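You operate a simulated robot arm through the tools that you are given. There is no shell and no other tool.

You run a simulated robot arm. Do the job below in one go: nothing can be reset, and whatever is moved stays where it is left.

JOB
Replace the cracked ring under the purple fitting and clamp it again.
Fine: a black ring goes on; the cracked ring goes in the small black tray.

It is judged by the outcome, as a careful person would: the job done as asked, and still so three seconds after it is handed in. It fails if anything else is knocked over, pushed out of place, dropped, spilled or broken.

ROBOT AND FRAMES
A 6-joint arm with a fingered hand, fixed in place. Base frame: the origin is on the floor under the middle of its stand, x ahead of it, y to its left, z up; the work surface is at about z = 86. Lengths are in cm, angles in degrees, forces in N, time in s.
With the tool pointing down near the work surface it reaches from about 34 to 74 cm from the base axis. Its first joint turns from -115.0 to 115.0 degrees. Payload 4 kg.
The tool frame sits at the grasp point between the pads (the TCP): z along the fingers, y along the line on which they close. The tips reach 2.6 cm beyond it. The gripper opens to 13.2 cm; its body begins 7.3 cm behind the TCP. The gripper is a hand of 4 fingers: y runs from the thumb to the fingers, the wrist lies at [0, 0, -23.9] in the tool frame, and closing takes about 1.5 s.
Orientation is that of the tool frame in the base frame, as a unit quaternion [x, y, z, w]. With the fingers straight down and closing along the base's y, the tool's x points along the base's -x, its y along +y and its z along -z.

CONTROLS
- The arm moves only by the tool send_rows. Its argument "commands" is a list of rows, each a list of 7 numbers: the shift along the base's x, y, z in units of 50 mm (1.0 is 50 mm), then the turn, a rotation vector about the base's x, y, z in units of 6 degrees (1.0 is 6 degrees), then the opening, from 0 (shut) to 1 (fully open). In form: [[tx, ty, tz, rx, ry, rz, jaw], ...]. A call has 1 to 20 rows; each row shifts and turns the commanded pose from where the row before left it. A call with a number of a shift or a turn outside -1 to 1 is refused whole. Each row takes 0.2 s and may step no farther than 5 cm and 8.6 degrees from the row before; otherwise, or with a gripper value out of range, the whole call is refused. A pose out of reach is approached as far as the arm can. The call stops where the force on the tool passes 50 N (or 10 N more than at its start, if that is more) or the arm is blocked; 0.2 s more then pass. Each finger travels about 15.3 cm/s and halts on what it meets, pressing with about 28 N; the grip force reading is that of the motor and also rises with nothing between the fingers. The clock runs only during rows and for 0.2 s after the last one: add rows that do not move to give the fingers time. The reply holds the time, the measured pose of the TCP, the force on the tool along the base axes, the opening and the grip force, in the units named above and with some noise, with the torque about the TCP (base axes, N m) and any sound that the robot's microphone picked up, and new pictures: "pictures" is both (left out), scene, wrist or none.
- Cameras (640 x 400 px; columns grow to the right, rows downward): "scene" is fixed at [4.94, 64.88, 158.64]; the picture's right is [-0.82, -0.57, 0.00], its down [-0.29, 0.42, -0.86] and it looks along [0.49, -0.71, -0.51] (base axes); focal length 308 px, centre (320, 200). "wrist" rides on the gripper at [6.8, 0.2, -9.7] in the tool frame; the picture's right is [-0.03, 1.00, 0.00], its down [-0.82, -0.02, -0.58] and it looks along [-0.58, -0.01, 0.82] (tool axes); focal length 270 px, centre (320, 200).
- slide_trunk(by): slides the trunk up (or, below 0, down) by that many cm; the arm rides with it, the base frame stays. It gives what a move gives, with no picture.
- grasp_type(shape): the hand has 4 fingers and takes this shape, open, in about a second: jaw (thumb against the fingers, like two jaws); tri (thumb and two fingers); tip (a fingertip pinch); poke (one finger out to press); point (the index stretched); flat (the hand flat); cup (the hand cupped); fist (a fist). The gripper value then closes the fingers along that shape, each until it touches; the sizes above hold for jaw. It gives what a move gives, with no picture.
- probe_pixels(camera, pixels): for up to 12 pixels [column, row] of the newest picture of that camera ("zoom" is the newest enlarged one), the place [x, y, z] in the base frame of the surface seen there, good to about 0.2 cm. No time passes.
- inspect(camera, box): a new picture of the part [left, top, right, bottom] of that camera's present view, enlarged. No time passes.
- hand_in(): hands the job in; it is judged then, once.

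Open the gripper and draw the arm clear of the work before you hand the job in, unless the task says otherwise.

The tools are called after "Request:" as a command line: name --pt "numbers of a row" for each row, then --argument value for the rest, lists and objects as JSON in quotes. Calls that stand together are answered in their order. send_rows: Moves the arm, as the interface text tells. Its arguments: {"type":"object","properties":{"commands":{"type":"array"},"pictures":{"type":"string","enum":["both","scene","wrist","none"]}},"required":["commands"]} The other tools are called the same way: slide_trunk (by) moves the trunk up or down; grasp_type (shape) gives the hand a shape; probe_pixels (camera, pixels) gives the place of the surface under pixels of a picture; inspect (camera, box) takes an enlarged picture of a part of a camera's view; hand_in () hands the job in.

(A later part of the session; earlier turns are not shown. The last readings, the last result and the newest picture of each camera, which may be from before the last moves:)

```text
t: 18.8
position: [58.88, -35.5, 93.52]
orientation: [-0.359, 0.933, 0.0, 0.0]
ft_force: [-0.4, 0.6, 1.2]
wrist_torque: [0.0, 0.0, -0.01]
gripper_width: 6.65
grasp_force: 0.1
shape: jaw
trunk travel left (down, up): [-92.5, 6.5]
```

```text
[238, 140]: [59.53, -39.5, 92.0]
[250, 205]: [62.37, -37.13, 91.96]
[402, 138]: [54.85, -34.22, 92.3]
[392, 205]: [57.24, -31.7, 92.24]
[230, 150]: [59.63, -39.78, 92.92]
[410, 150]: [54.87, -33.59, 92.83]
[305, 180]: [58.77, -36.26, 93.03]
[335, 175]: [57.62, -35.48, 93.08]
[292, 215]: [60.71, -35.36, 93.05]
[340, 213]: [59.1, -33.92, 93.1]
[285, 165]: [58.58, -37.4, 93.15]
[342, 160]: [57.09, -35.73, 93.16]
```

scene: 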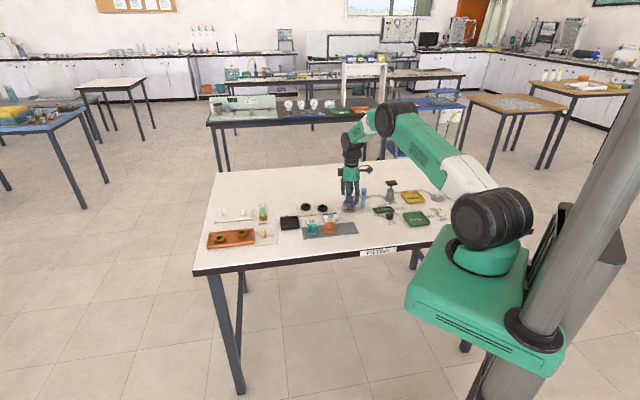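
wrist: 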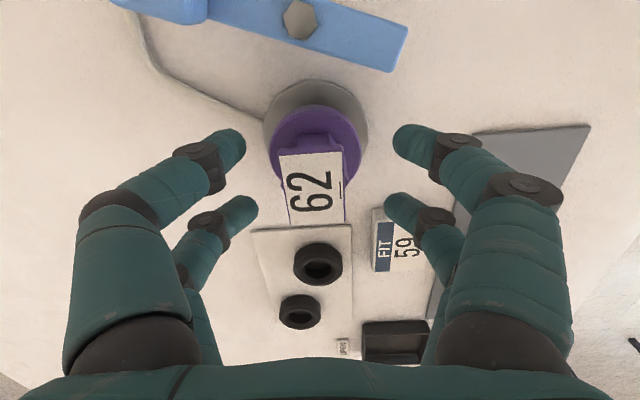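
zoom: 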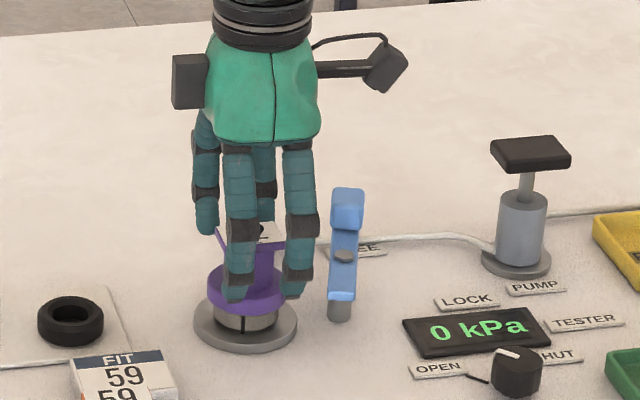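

The tips end about 2.1 cm below the TCP. I lower to TCP z 92.1 and close slowly on the plate and neck.

Request:
send_rows --pt "0 -0.03 -0.28 0 0 0 0.5" --pt "0 0 0 0 0 0 0.4" --pt "0 0 0 0 0 0 0.33" --pt "0 0 0 0 0 0 0.28" --pt "0 0 0 0 0 0 0.24" --pt "0 0 0 0 0 0 0.2" --pt "0 0 0 0 0 0 0.16" --pt "0 0 0 0 0 0 0.12" --pt "0 0 0 0 0 0 0.06" --pt "0 0 0 0 0 0 0" --pt "0 0 0 0 0 0 0"

Request:
inspect --camera "scene" --box '[320, 160, 400, 220]'

Request:
inspect --camera "wrist" --box '[220, 60, 420, 260]'

```text
t: 21.2
position: [59.02, -35.73, 92.21]
orientation: [-0.358, 0.934, 0.0, 0.0]
ft_force: [0.7, -0.7, 2.2]
wrist_torque: [-0.05, -0.02, -0.04]
gripper_width: 2.73
grasp_force: 28.0
shape: jaw
trunk travel left (down, up): [-92.5, 6.5]
```

scene: 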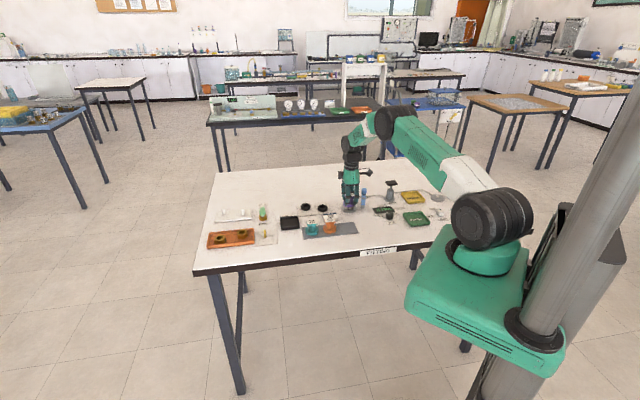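
wrist: 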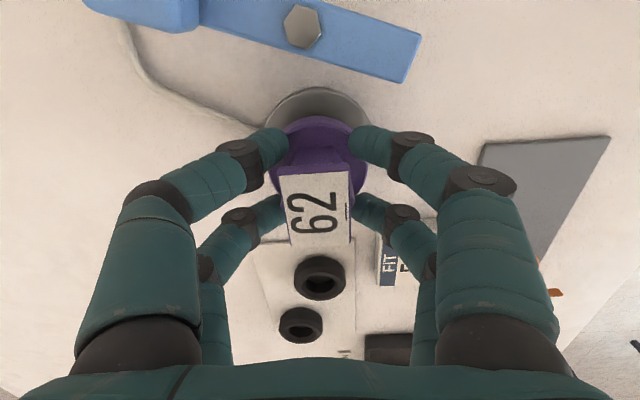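

```text
6.67 times, centred on (360, 190) of scene
```

zoom: 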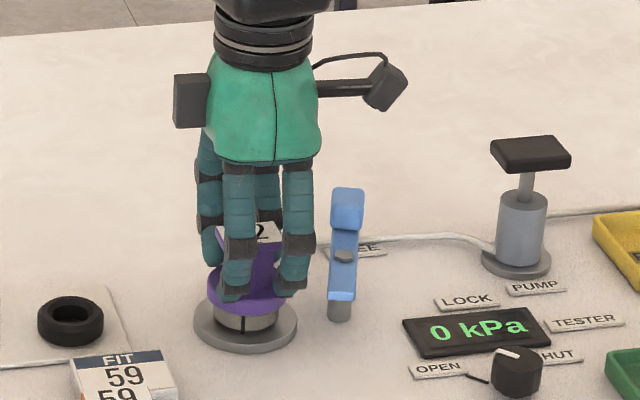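

```text
2.00 times, centred on (320, 160) of wrist
```

zoom: 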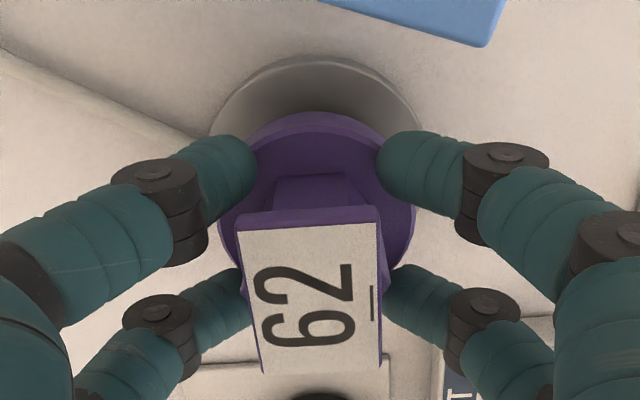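

The jaw stopped at 2.73 cm with 28 N on the fitting. I lift slowly by about 2 cm and check that the fitting comes along without the ring.

Request:
send_rows --pt "0 0 0.1 0 0 0 0" --pt "0 0 0.1 0 0 0 0" --pt "0 0 0.1 0 0 0 0" --pt "0 0 0.15 0 0 0 0" --pt "0 0 0 0 0 0 0"

Request:
inspect --camera "scene" --box '[320, 160, 400, 220]'

```text
t: 22.4
position: [58.81, -35.69, 94.5]
orientation: [-0.359, 0.934, 0.0, 0.0]
ft_force: [-0.2, 0.7, -0.6]
wrist_torque: [-0.02, 0.01, 0.02]
gripper_width: 2.73
grasp_force: 28.0
shape: jaw
trunk travel left (down, up): [-92.5, 6.5]
```

scene: 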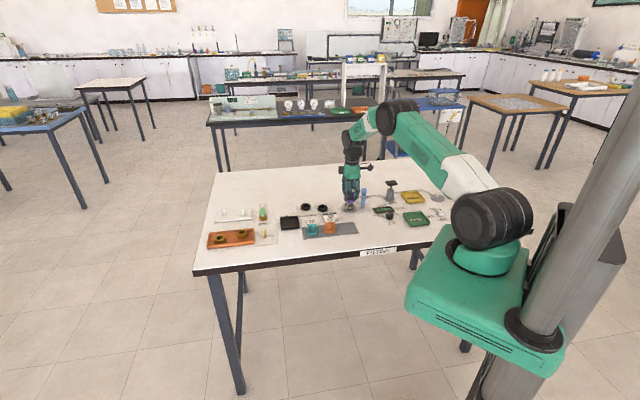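
wrist: 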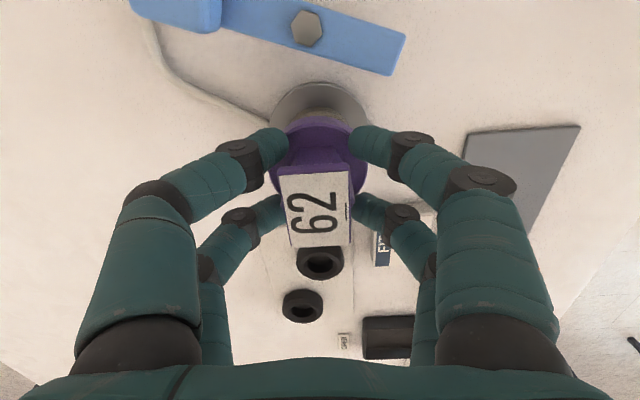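

```text
6.67 times, centred on (360, 190) of scene
```

zoom: 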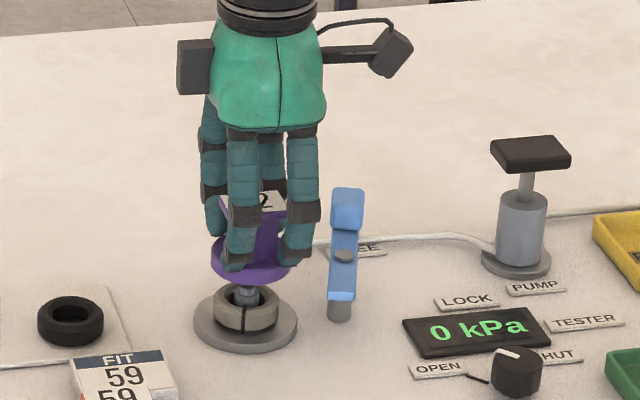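

The fitting came up and the cracked gray ring stayed on the base. There is a gray stem between them; I raise further to see whether it belongs to the base or to the fitting.

Request:
send_rows --pt "0 0 0.4 0 0 0 0" --pt "0 0 0.5 0 0 0 0" --pt "0 0 0.5 0 0 0 0" --pt "0 0 0.3 0 0 0 0" --pt "0 0 0 0 0 0 0"

Request:
inspect --camera "scene" --box '[320, 160, 400, 220]'

```text
t: 23.6
position: [58.89, -35.57, 103.14]
orientation: [-0.358, 0.934, 0.0, 0.001]
ft_force: [-0.4, 0.0, -0.5]
wrist_torque: [-0.02, 0.0, 0.01]
gripper_width: 2.73
grasp_force: 28.2
shape: jaw
trunk travel left (down, up): [-92.5, 6.5]
```

scene: 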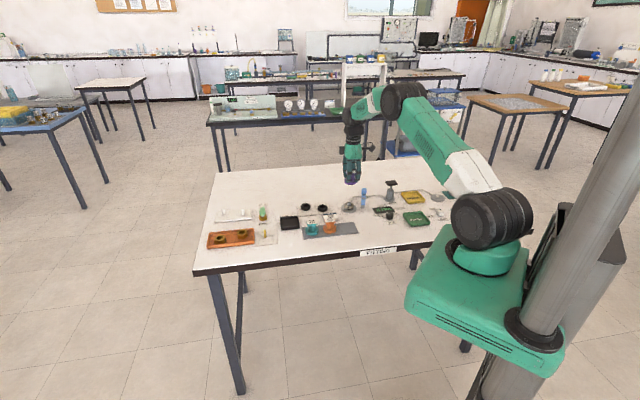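
wrist: 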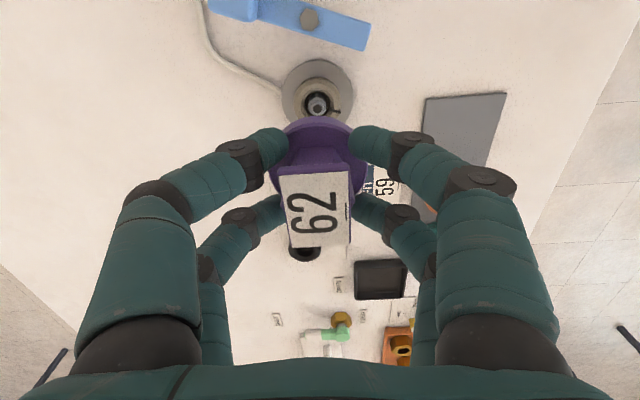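

```text
6.67 times, centred on (360, 190) of scene
```

zoom: 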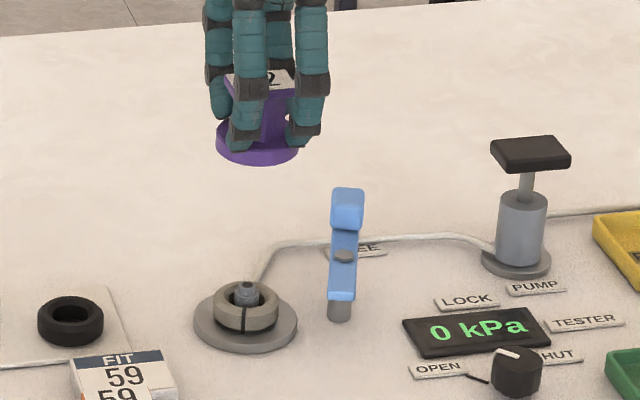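

The stem belongs to the base, so the fitting has a flat underside and can stand on the gray mat's free end, around wrist pixel (465,130). I probe the mat and its neighbours.

Request:
probe_pixels --camera "wrist" --pixels '[[428, 102], [503, 96], [465, 110], [465, 130], [465, 150], [430, 150], [490, 140], [432, 185]]'

Request:
probe_pixels --camera "scene" --pixels '[[340, 225], [350, 223], [356, 226], [345, 231], [330, 220], [330, 229], [324, 229], [336, 229], [312, 229], [337, 234], [351, 232], [318, 237]]'

Request:
inspect --camera "scene" --box '[280, 195, 380, 250]'

```text
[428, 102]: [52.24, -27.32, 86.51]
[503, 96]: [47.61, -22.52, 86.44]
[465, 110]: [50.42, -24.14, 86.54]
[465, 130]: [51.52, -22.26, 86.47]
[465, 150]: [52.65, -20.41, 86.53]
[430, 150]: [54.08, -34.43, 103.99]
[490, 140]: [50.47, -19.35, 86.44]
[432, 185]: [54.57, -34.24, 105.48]
```

```text
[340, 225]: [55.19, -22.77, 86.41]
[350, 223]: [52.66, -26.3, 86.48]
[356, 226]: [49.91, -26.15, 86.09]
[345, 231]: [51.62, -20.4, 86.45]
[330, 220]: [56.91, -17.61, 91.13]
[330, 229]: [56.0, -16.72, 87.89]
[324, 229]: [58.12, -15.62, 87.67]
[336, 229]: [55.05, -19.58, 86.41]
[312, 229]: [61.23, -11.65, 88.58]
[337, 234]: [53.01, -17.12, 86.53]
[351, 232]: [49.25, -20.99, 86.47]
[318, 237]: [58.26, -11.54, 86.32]
```

```text
6.40 times, centred on (330, 222) of scene
```

zoom: 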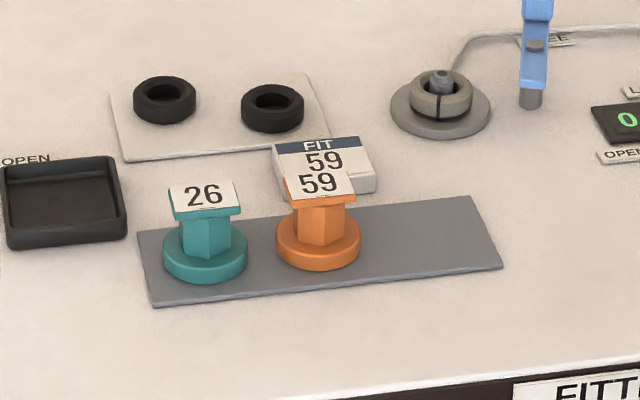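

The gray mat (top z about 86.5) has its free end centred near (52.2,-22.9), 6.5 cm from the orange fitting. I check how the fitting sits in the grip by probing the plate, then carry it over there at z 103.

Request:
probe_pixels --camera "wrist" --pixels '[[300, 185], [338, 185], [300, 235], [342, 235], [318, 210], [318, 108], [318, 92], [318, 122], [303, 105], [335, 110]]'

Request:
send_rows --pt "-0.45 0.85 0 0 0 0 0" --pt "-0.45 0.85 0 0 0 0 0" --pt "-0.44 0.83 0 0 0 0 0" --pt "0 0 0 0 0 0 0" --pt "0 0 0 0 0 0 0"

Request:
inspect --camera "scene" --box '[310, 160, 410, 235]'

```text
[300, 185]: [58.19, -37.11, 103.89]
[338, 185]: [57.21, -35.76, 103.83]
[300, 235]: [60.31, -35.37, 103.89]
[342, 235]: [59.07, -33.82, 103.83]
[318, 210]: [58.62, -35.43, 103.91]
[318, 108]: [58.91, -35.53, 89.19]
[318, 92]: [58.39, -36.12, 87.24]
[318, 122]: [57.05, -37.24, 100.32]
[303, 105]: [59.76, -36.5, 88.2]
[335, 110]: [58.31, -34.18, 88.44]
```

```text
t: 24.8
position: [52.01, -22.91, 102.92]
orientation: [-0.357, 0.934, 0.0, 0.0]
ft_force: [-1.0, 0.0, 0.3]
wrist_torque: [-0.02, 0.02, 0.0]
gripper_width: 2.71
grasp_force: 28.2
shape: jaw
trunk travel left (down, up): [-92.5, 6.5]
```

scene: 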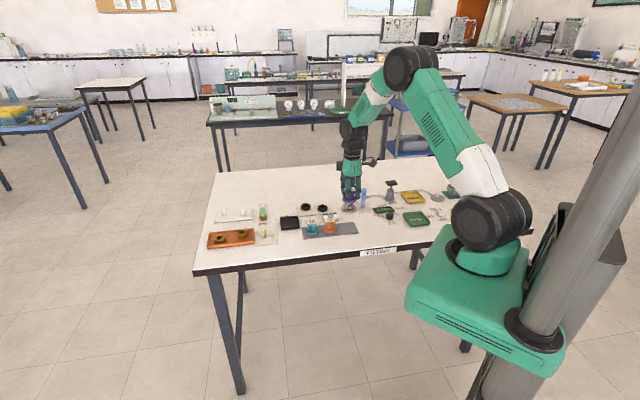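
wrist: 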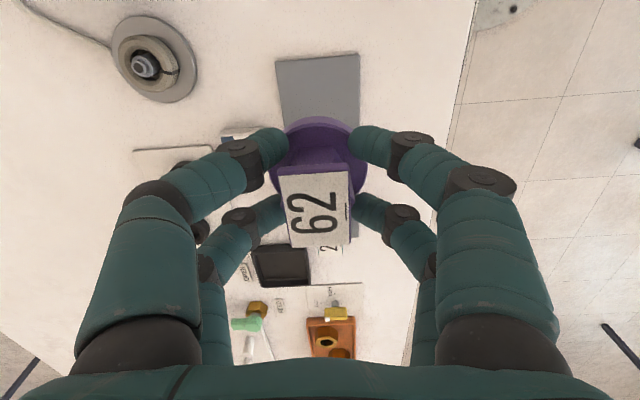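

```text
5.33 times, centred on (360, 198) of scene
```

zoom: 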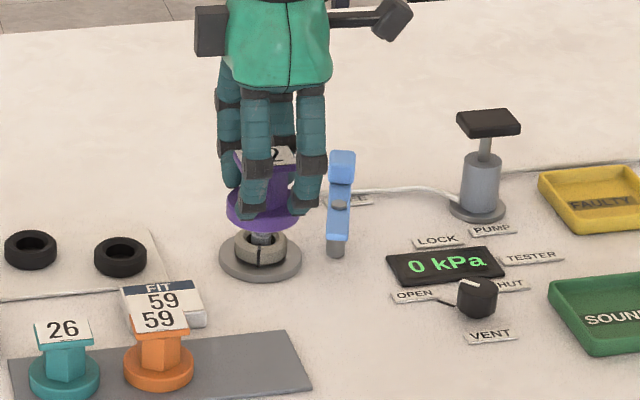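

The fitting sits centred in the grip (plate top 0.75 cm above the TCP), and below it the mat is centred in the wrist view. I lower to just above the mat.

Request:
send_rows --pt "0.03 0 -0.7 0 0 0 0" --pt "0 0 -0.7 0 0 0 0" --pt "0 0 -0.6 0 0 0 0" --pt "0 0 -0.2 0 0 0 0" --pt "0 0 0 0 0 0 0"

Request:
inspect --camera "scene" --box '[310, 180, 400, 245]'

```text
t: 26.0
position: [52.34, -23.03, 91.87]
orientation: [-0.359, 0.933, 0.0, 0.0]
ft_force: [0.4, 0.0, -1.1]
wrist_torque: [0.01, 0.0, 0.02]
gripper_width: 2.71
grasp_force: 28.4
shape: jaw
trunk travel left (down, up): [-92.5, 6.5]
```

scene: 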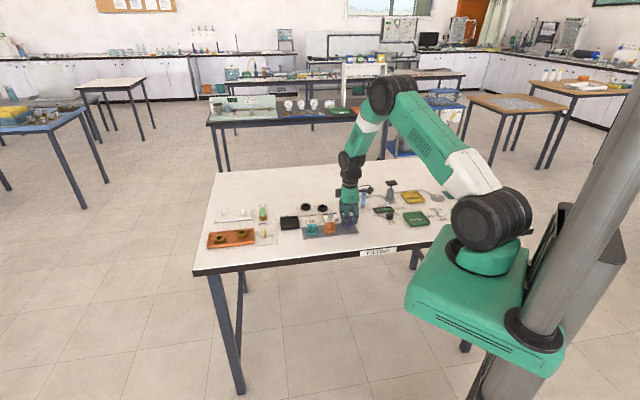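
wrist: 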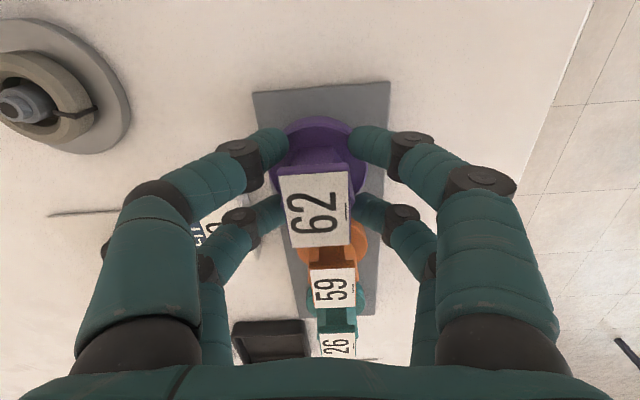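

```text
6.15 times, centred on (355, 212) of scene
```

zoom: 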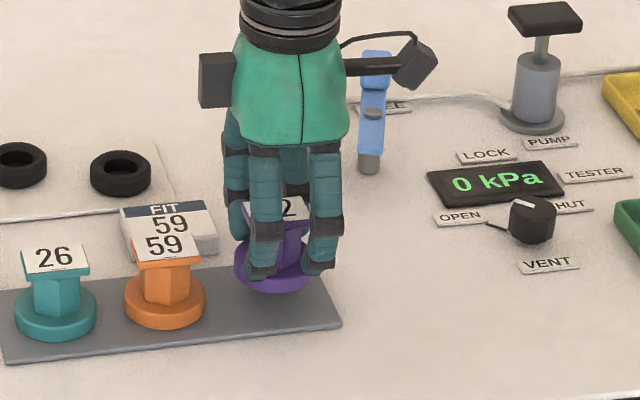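

The fitting hangs over the mat's free end with room to the orange one. I lower it in small steps and watch the force for contact.

Request:
send_rows --pt "0 0 -0.14 0 0 0 0" --pt "0 0 -0.06 0 0 0 0" --pt "0 0 -0.04 0 0 0 0" --pt "0 0 0 0 0 0 0" --pictures "scene"

Request:
inspect --camera "scene" --box '[310, 180, 400, 245]'

```text
t: 27.0
position: [52.3, -23.14, 90.69]
orientation: [-0.358, 0.934, 0.001, 0.0]
ft_force: [-0.6, -0.1, -0.6]
wrist_torque: [0.02, -0.03, 0.0]
gripper_width: 2.75
grasp_force: 27.7
shape: jaw
trunk travel left (down, up): [-92.5, 6.5]
```

scene: 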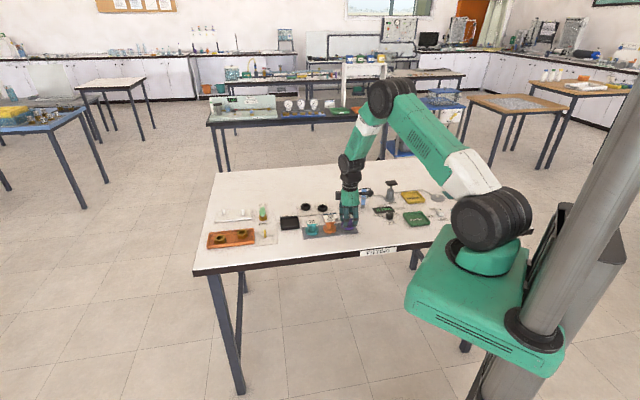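

```text
6.15 times, centred on (355, 212) of scene
```

zoom: 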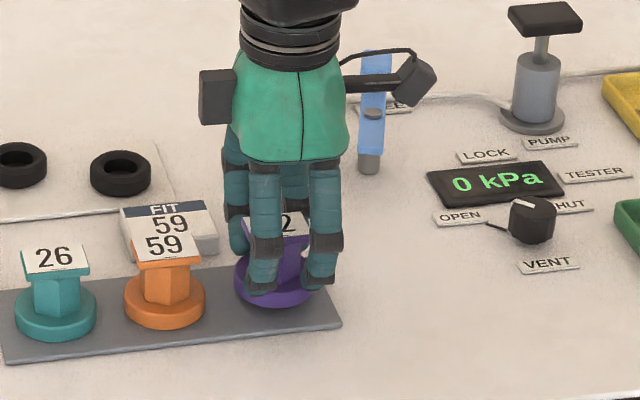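

It is nearly down, with no contact force yet. I lower in 0.1 cm steps until the force shows contact.

Request:
send_rows --pt "0 0 -0.02 0 0 0 0" --pt "0 0 -0.02 0 0 0 0" --pt "0 0 0 0 0 0 0" --pictures "none"

Request:
send_rows --pt "0 0 -0.02 0 0 0 0" --pt "0 0 -0.02 0 0 0 0" --pt "0 0 0 0 0 0 0" --pictures "none"

```text
t: 27.8
position: [52.24, -22.96, 90.47]
orientation: [-0.359, 0.933, 0.0, -0.001]
ft_force: [-0.9, 0.9, -0.4]
wrist_torque: [0.0, -0.01, 0.01]
gripper_width: 2.72
grasp_force: 27.9
shape: jaw
trunk travel left (down, up): [-92.5, 6.5]
```

```text
t: 28.6
position: [52.32, -23.1, 90.37]
orientation: [-0.358, 0.934, 0.0, 0.0]
ft_force: [-0.5, 0.2, -0.1]
wrist_torque: [-0.02, 0.0, 0.04]
gripper_width: 2.7
grasp_force: 27.9
shape: jaw
trunk travel left (down, up): [-92.5, 6.5]
```

Still no contact at z 90.37. I go on in small steps.

Request:
send_rows --pt "0 0 -0.02 0 0 0 0" --pt "0 0 -0.02 0 0 0 0" --pt "0 0 0 0 0 0 0" --pictures "none"

Request:
inspect --camera "scene" --box '[330, 205, 370, 235]'

```text
t: 29.4
position: [52.3, -23.01, 90.2]
orientation: [-0.359, 0.933, 0.0, 0.0]
ft_force: [-1.9, 0.3, 4.8]
wrist_torque: [-0.07, 0.03, 0.0]
gripper_width: 2.72
grasp_force: 28.4
shape: jaw
trunk travel left (down, up): [-92.5, 6.5]
```

```text
13.33 times, centred on (350, 220) of scene
```

zoom: 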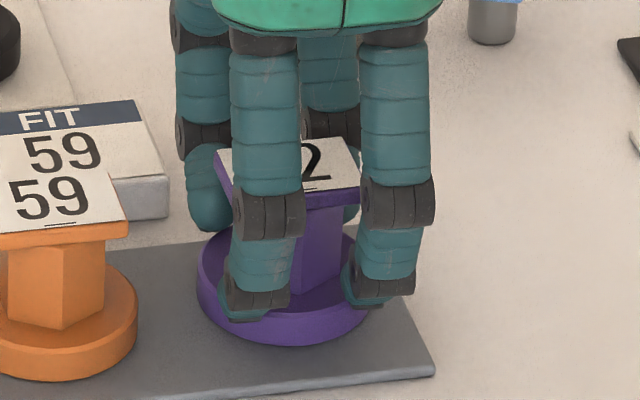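

Contact shows at z 90.2 with 4.8 N, and the flange stands flat on the mat. I open the fingers modestly and rise straight up.

Request:
send_rows --pt "0 0 0 0 0 0 0.24" --pt "0 0 0 0 0 0 0.3" --pt "0 0 0 0 0 0 0.36" --pt "0 0 0 0 0 0 0.4" --pt "0 0 0 0 0 0 0.4" --pt "0 0 0.3 0 0 0 0.4" --pt "0 0 0.5 0 0 0 0.4" --pt "0 0 0.8 0 0 0 0.4" --pt "0 0 0.8 0 0 0 0.5" --pt "0 0 0 0 0 0 0.5"

Request:
inspect --camera "scene" --box '[310, 180, 400, 245]'

```text
t: 31.6
position: [52.26, -22.97, 102.26]
orientation: [-0.358, 0.934, 0.0, -0.001]
ft_force: [-0.1, 0.0, -0.2]
wrist_torque: [0.03, -0.02, 0.0]
gripper_width: 6.55
grasp_force: 0.0
shape: jaw
trunk travel left (down, up): [-92.5, 6.5]
```

scene: 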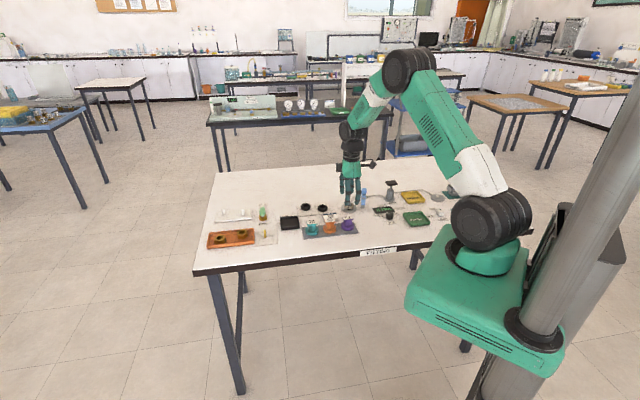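
wrist: 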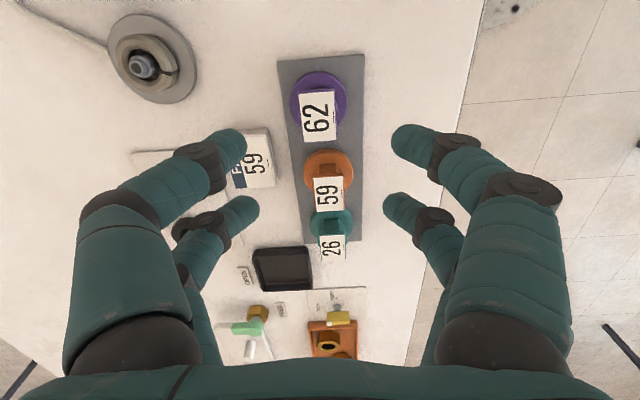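

```text
6.15 times, centred on (355, 212) of scene
```

zoom: 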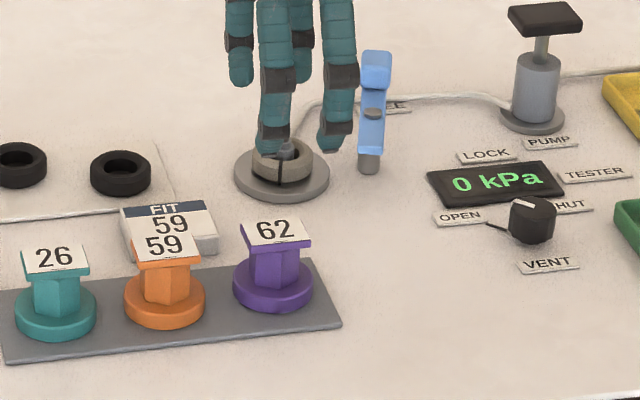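

The purple fitting stands safely on the mat. Now I go above the base with the cracked ring, at about (58.9,-35.55), for a close look.

Request:
send_rows --pt "0.44 -0.84 0 0 0 0 0.5" --pt "0.44 -0.84 0 0 0 0 0.5" --pt "0.44 -0.83 0 0 0 0 0.5" --pt "0 0 -0.5 0 0 0 0.5" --pt "0 0 0 0 0 0 0.5"

Request:
inspect --camera "wrist" --box '[240, 40, 400, 160]'

```text
t: 32.8
position: [58.6, -35.6, 99.43]
orientation: [-0.358, 0.934, 0.0, -0.001]
ft_force: [0.0, -0.6, 1.1]
wrist_torque: [0.01, 0.01, -0.03]
gripper_width: 6.55
grasp_force: 0.0
shape: jaw
trunk travel left (down, up): [-92.5, 6.5]
```

scene: 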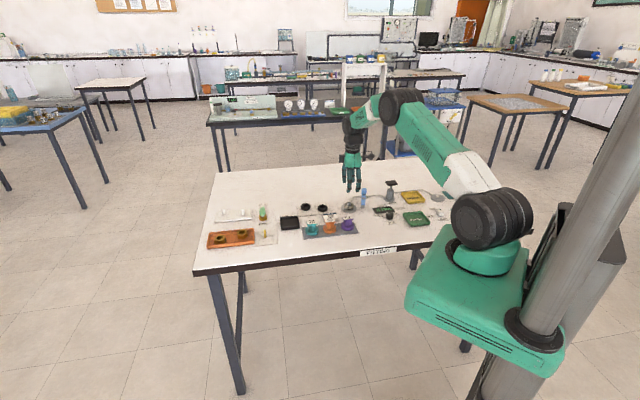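
wrist: 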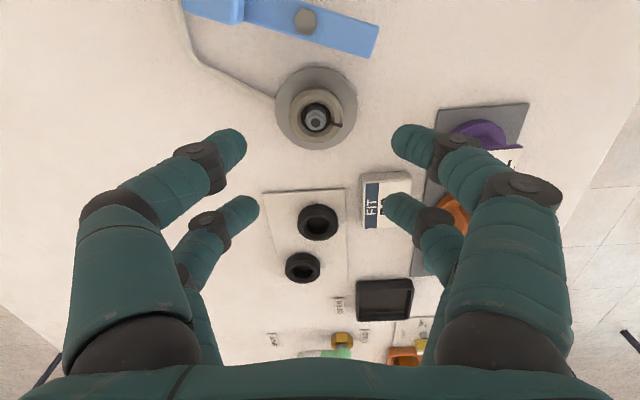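

```text
3.33 times, centred on (320, 100) of wrist
```

zoom: 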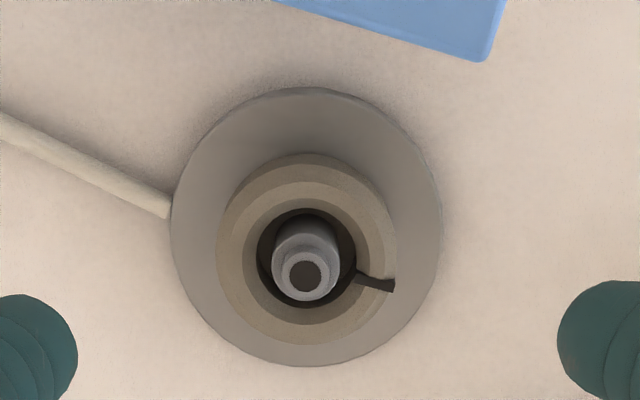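

The ring, its crack at zoom (375,282) and the stem at (306,275) are clear. I probe the ring's rim, stem and base for exact heights and centre.

Request:
probe_pixels --camera "zoom" --pixels '[[224, 250], [392, 250], [307, 168], [300, 338], [306, 262], [330, 255], [180, 225], [435, 225], [305, 97], [305, 358], [250, 275], [355, 240]]'

Request:
probe_pixels --camera "zoom" --pixels '[[290, 262], [320, 265], [306, 290], [306, 225], [235, 290], [385, 265], [270, 185], [345, 185], [340, 330], [265, 325], [375, 282], [200, 150]]'

```text
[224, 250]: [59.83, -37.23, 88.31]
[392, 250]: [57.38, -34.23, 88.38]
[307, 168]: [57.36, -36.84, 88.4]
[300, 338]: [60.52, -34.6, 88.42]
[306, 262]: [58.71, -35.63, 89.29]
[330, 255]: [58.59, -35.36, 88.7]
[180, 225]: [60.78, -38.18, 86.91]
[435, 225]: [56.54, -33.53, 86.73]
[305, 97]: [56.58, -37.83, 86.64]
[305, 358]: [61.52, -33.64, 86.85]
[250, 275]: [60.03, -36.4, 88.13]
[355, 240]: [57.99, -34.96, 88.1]
```

```text
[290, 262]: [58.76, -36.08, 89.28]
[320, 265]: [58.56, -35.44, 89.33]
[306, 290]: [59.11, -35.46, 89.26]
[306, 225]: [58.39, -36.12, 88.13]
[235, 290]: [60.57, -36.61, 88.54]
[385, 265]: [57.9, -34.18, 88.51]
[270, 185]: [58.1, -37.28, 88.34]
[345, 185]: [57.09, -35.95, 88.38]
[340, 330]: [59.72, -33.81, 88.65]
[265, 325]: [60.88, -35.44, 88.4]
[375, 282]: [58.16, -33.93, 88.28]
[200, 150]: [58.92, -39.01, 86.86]
```

The ring is 4.0 cm wide, spans z 86.85–88.4 and is centred at about (58.85,-35.7), with the stem top at 89.3. I centre and descend to TCP z 91 first.

Request:
send_rows --pt "0.02 -0.024 -0.6 0 0 0 0.5" --pt "0 0 -0.6 0 0 0 0.5" --pt "0 0 -0.5 0 0 0 0.5" --pt "0 0 0 0 0 0 0.5" --pt "0 0 0 0 0 0 0.5"

Request:
inspect --camera "wrist" --box '[200, 80, 440, 240]'

Request:
inspect --camera "scene" --box '[320, 180, 380, 225]'

```text
t: 34.0
position: [58.94, -35.53, 91.08]
orientation: [-0.359, 0.933, 0.0, 0.0]
ft_force: [0.6, -0.8, 0.0]
wrist_torque: [0.03, -0.01, 0.0]
gripper_width: 6.58
grasp_force: 0.0
shape: jaw
trunk travel left (down, up): [-92.5, 6.5]
```

scene: 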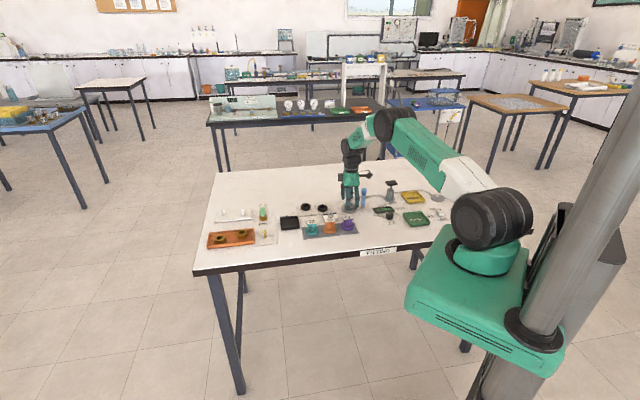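
wrist: 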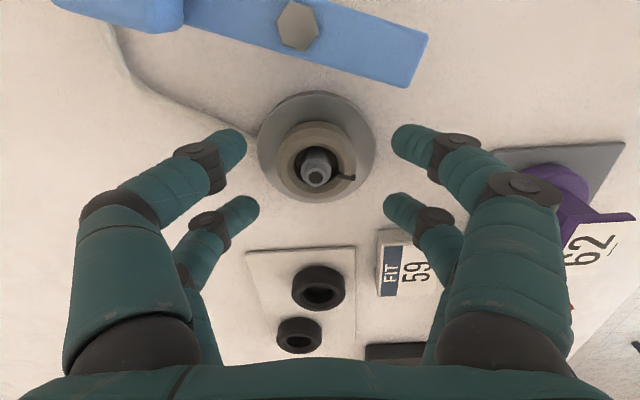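

```text
2.50 times, centred on (320, 160) of wrist
```

zoom: 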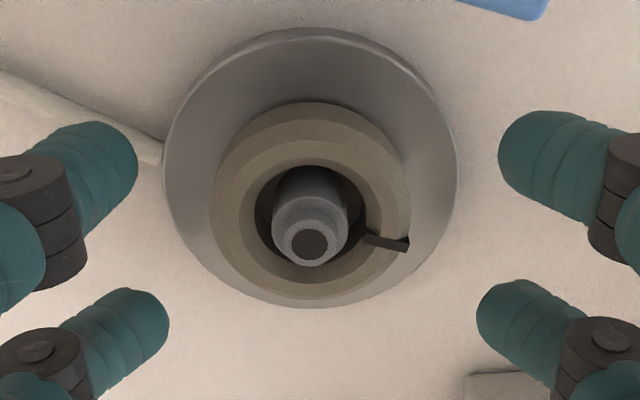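

```text
8.89 times, centred on (350, 202) of scene
```

zoom: 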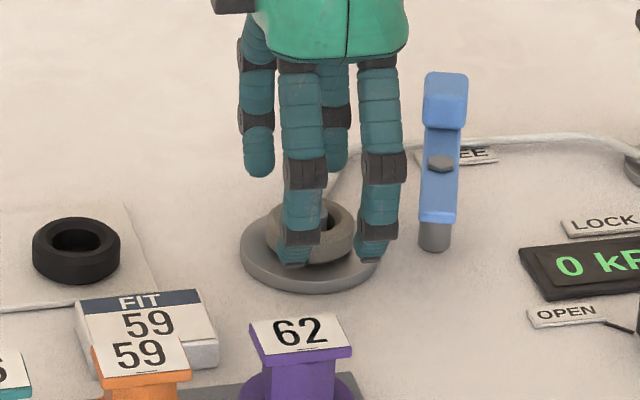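

The ring is slightly off toward the tool's -y side, so I shift the TCP by -0.2 in y and descend to z 89.3, where the tips hang just above the base disc.

Request:
send_rows --pt "0 -0.04 -0.1 0 0 0 0.5" --pt "0 0 -0.15 0 0 0 0.5" --pt "0 0 -0.1 0 0 0 0.5" --pt "0 0 0 0 0 0 0.5" --pt "0 0 0 0 0 0 0.5"

Request:
inspect --camera "wrist" --box '[200, 80, 440, 240]'

Request:
inspect --camera "scene" --box '[320, 180, 380, 225]'

```text
t: 35.2
position: [58.97, -35.84, 89.51]
orientation: [-0.358, 0.934, 0.0, 0.0]
ft_force: [-0.4, 0.6, -0.6]
wrist_torque: [0.0, 0.01, 0.02]
gripper_width: 6.57
grasp_force: 0.1
shape: jaw
trunk travel left (down, up): [-92.5, 6.5]
```

scene: 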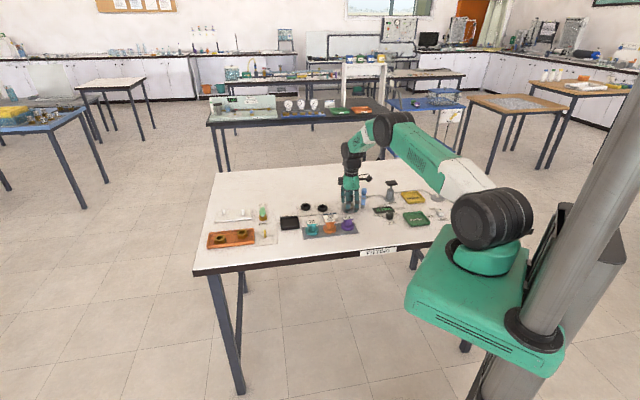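
wrist: 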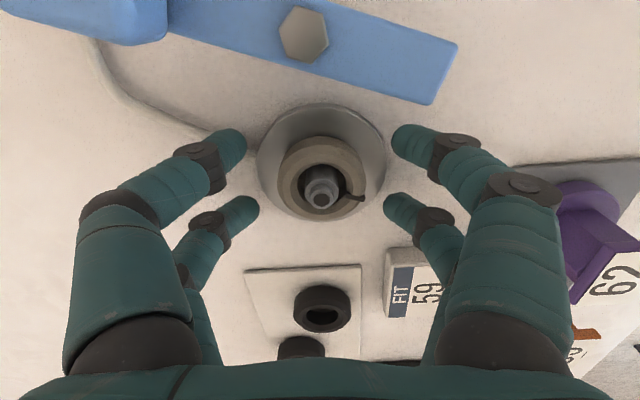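

```text
2.50 times, centred on (320, 160) of wrist
```

zoom: 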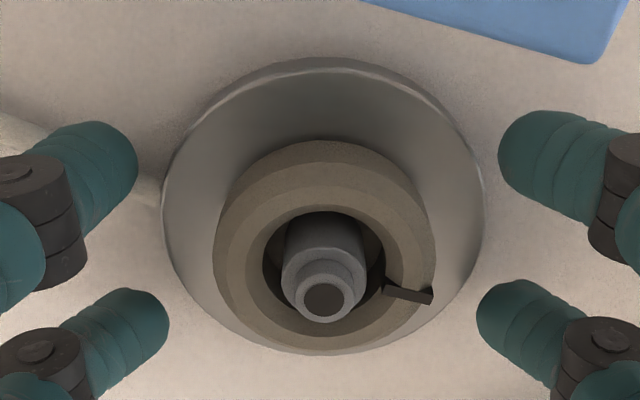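

```text
8.89 times, centred on (350, 202) of scene
```

zoom: 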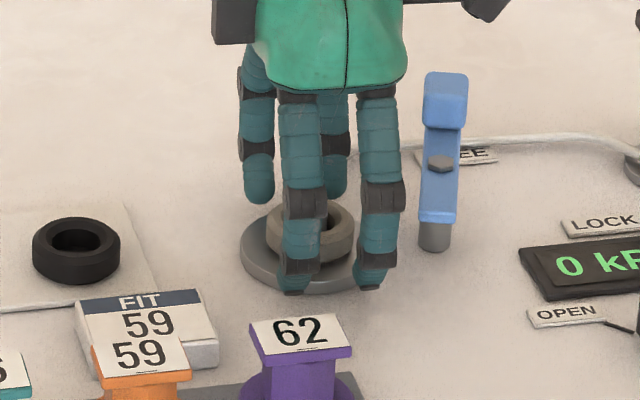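

The ring is centred between the fingers both ways (zoom (324,260) against tip middles 320). I lower 0.2 cm more and close slowly.

Request:
send_rows --pt "0 0 -0.04 0 0 0 0.5" --pt "0 0 0 0 0 0 0.44" --pt "0 0 0 0 0 0 0.4" --pt "0 0 0 0 0 0 0.36" --pt "0 0 0 0 0 0 0.32" --pt "0 0 0 0 0 0 0.28" --pt "0 0 0 0 0 0 0.24" --pt "0 0 0 0 0 0 0.18" --pt "0 0 0 0 0 0 0.1" --pt "0 0 0 0 0 0 0" --pt "0 0 0 0 0 0 0"

Request:
inspect --camera "wrist" --box '[200, 80, 440, 240]'

Request:
inspect --camera "scene" --box '[320, 180, 380, 225]'

```text
t: 37.6
position: [59.04, -35.89, 89.24]
orientation: [-0.358, 0.934, -0.001, 0.001]
ft_force: [1.5, 1.0, 4.7]
wrist_torque: [0.02, 0.0, 0.42]
gripper_width: 4.07
grasp_force: 27.8
shape: jaw
trunk travel left (down, up): [-92.5, 6.5]
```

scene: 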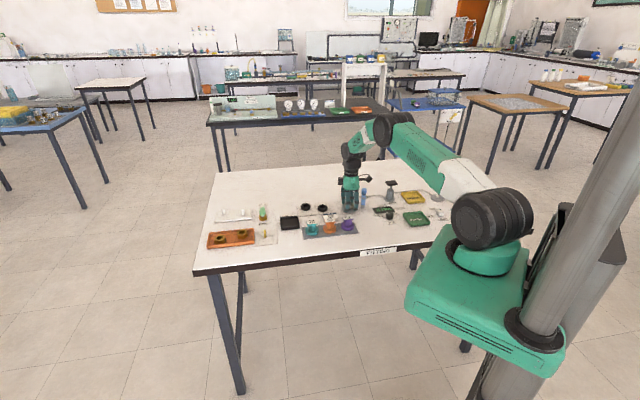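
wrist: 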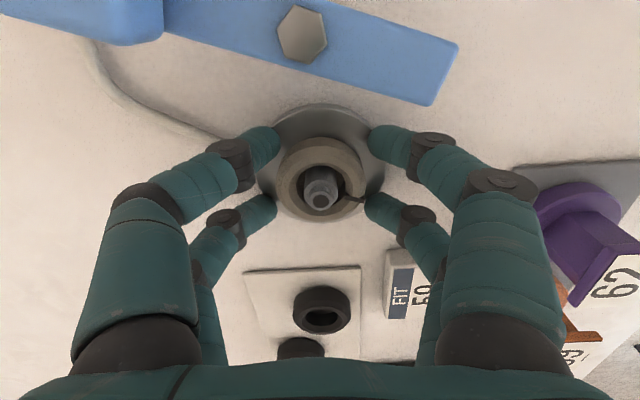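

```text
2.50 times, centred on (320, 160) of wrist
```

zoom: 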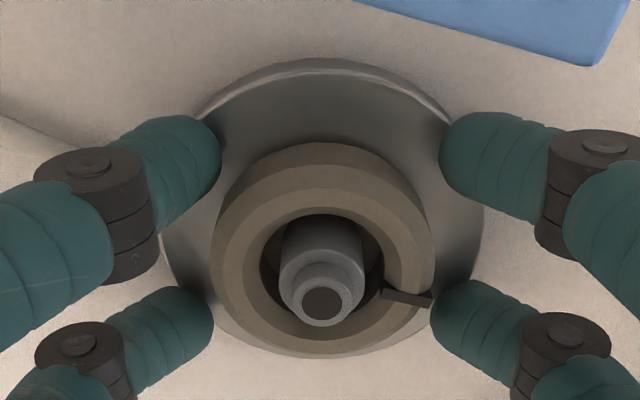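

```text
8.89 times, centred on (350, 202) of scene
```

zoom: 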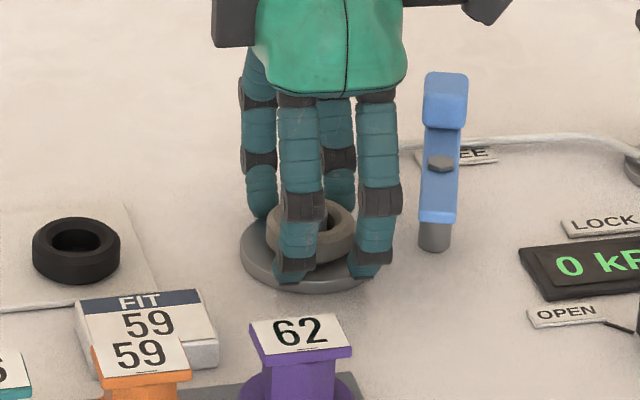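

The fingers closed to 4.07 cm on the ring. I lift gently by about 1.5 cm and check that the ring comes along level.

Request:
send_rows --pt "0 0 0.06 0 0 0 0" --pt "0 0 0.08 0 0 0 0" --pt "0 0 0.08 0 0 0 0" --pt "0 0 0.08 0 0 0 0" --pt "0 0 0 0 0 0 0"

Request:
inspect --camera "wrist" --box '[200, 80, 440, 240]'

Request:
inspect --camera "scene" --box '[320, 180, 380, 225]'

```text
t: 38.8
position: [58.97, -36.03, 90.9]
orientation: [-0.358, 0.934, -0.001, 0.0]
ft_force: [-0.2, 1.1, -0.2]
wrist_torque: [-0.02, -0.05, -0.01]
gripper_width: 3.06
grasp_force: 28.2
shape: jaw
trunk travel left (down, up): [-92.5, 6.5]
```

scene: 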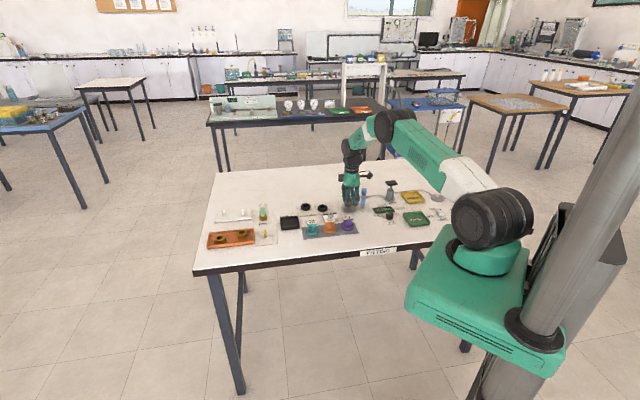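
wrist: 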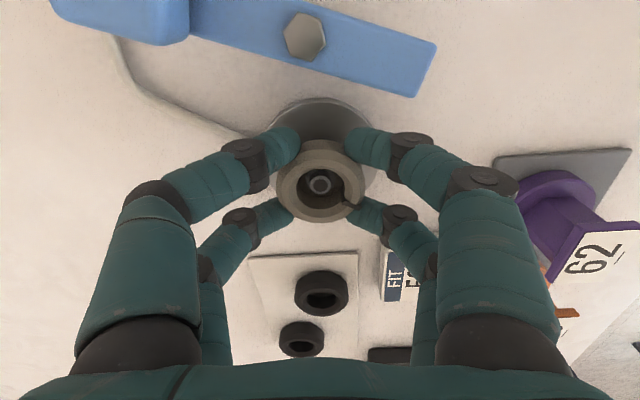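

```text
2.50 times, centred on (320, 160) of wrist
```

zoom: 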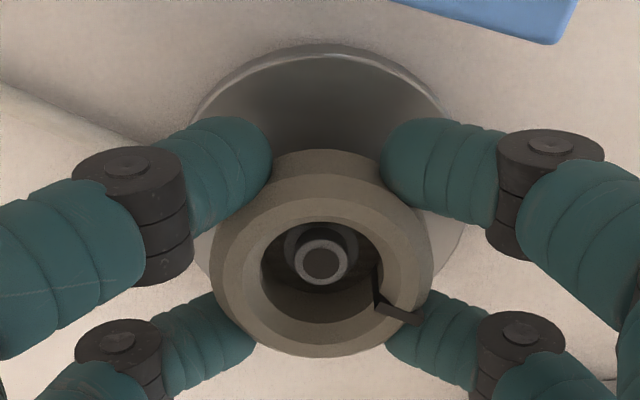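

```text
8.89 times, centred on (350, 202) of scene
```

zoom: 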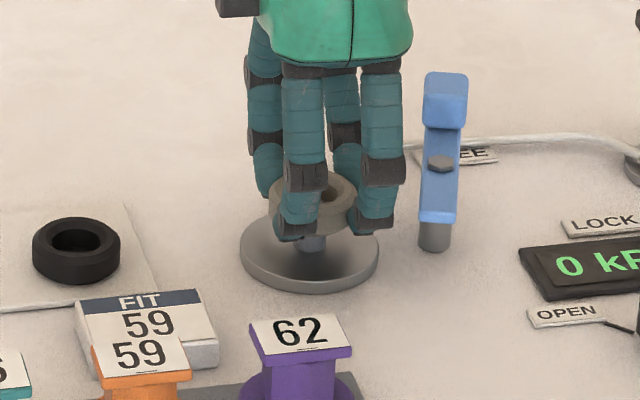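

All four fingers now hold the ring level (3.06 cm) and the stem is free. I lift well clear of the stem and turn toward the tray for a look at it.

Request:
send_rows --pt "0 0 0.3 0 0 0 0" --pt "0 0 0.7 0 0 0 0" --pt "0 0 0.8 0 0 0 0" --pt "0 0 0.7 0 0 0 0" --pt "0.1 0.9 0 0 0 -0.5 0" --pt "0.1 0.9 0 0 0 -0.5 0" --pt "0 0 0 0 0 0 0"

Request:
inspect --camera "scene" --box '[270, 180, 390, 250]'

```text
t: 40.4
position: [59.95, -26.82, 102.89]
orientation: [-0.309, 0.951, 0.0, 0.0]
ft_force: [0.8, 0.5, 0.2]
wrist_torque: [0.05, 0.0, 0.02]
gripper_width: 3.04
grasp_force: 27.9
shape: jaw
trunk travel left (down, up): [-92.5, 6.5]
```

scene: 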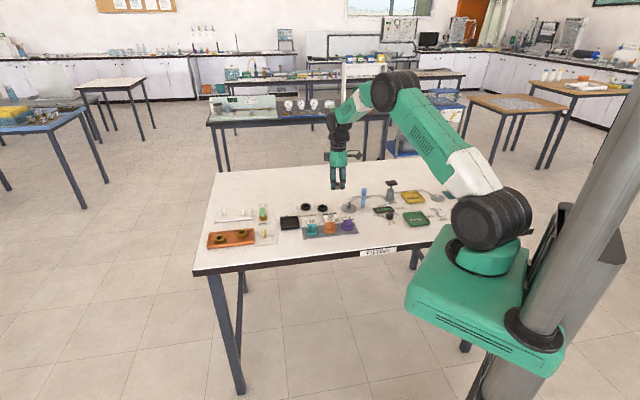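
wrist: 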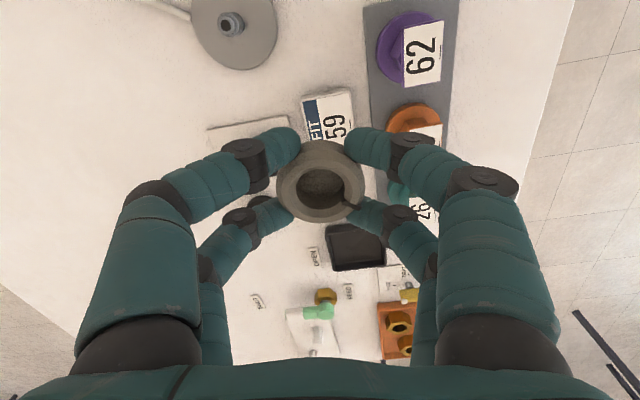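

```text
5.33 times, centred on (330, 215) of scene
```

zoom: 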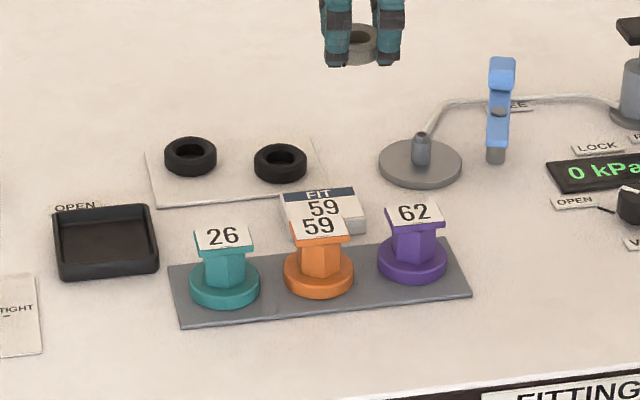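

The tray is seen whole in the zoom, with corners near (52,207), (149,204), (60,275), (158,270). I probe its rim and floor, plus the black rings.

Request:
probe_pixels --camera "zoom" --pixels '[[55, 210], [146, 207], [63, 268], [155, 262], [105, 206], [105, 240], [75, 235], [140, 232], [110, 255], [157, 235], [58, 240], [108, 268]]'

Request:
probe_pixels --camera "zoom" --pixels '[[190, 142], [166, 152], [216, 152], [190, 172], [190, 150], [281, 148], [256, 160], [306, 160], [281, 178], [281, 157], [150, 200], [330, 140]]'

```text
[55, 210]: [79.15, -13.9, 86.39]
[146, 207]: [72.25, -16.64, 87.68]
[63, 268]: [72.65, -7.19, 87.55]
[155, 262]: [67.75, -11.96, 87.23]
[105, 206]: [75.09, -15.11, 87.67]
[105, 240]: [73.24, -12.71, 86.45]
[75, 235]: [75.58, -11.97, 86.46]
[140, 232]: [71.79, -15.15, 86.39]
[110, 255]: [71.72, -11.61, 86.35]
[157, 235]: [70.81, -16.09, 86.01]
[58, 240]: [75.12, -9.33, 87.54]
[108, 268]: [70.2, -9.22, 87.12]
```

```text
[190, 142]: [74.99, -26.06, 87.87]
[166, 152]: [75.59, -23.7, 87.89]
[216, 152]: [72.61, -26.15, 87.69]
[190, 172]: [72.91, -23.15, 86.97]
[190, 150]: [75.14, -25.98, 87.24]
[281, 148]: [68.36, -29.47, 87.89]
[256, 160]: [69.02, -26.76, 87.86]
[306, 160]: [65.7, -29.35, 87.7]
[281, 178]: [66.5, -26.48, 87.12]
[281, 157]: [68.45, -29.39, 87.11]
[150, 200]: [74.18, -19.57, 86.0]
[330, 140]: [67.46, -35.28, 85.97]
```

The tray is a square set at 45° with its centre at about (72.5,-11.9), rim z 87.65, floor 86.4. I carry the ring above it at z 103 and turn to yaw 45° so the fingers line up with the tray's corners.

Request:
send_rows --pt "0.502 0.597 0 0 0 0.3 0" --pt "0.502 0.597 0 0 0 0.3 0" --pt "0.502 0.597 0 0 0 0.3 0" --pt "0.502 0.597 0 0 0 0.3 0" --pt "0.502 0.597 0 0 0 0.3 0" --pt "0 0 0 0 0 0 0" --pt "0 0 0 0 0 0 0"

Request:
inspect --camera "scene" --box '[250, 170, 370, 250]'

```text
t: 42.0
position: [72.51, -12.1, 103.26]
orientation: [-0.383, 0.924, 0.001, 0.0]
ft_force: [0.2, 0.2, -1.3]
wrist_torque: [0.0, -0.01, 0.02]
gripper_width: 3.07
grasp_force: 28.6
shape: jaw
trunk travel left (down, up): [-92.5, 6.5]
```

scene: 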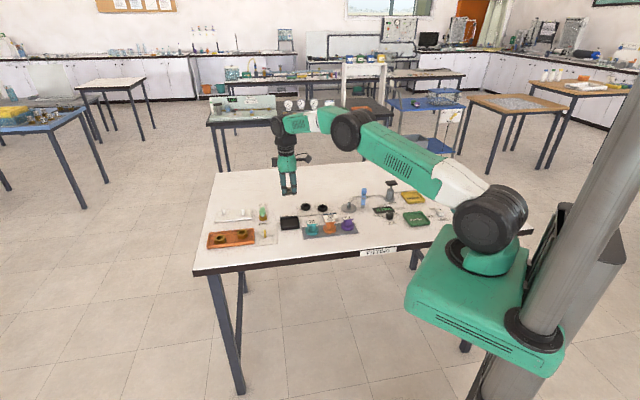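
wrist: 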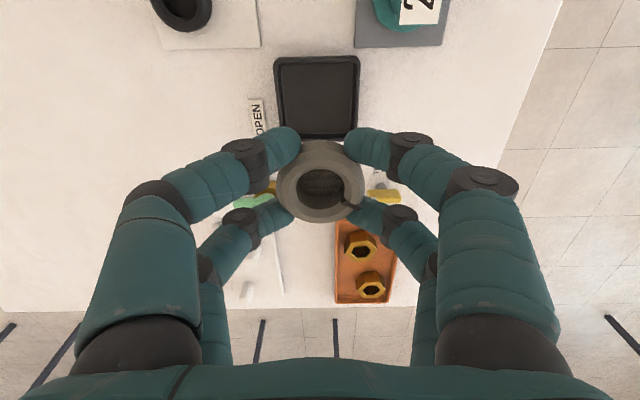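

```text
5.00 times, centred on (310, 210) of scene
```

zoom: 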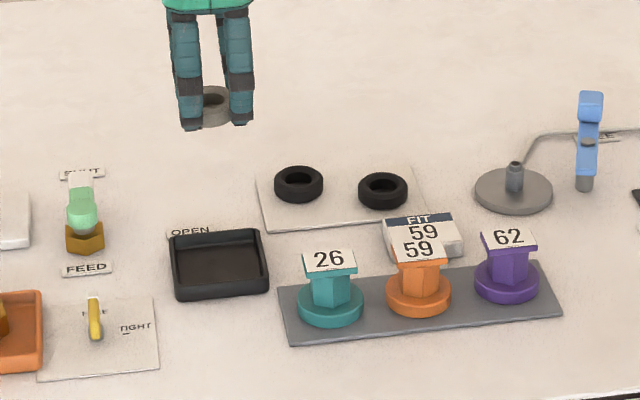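

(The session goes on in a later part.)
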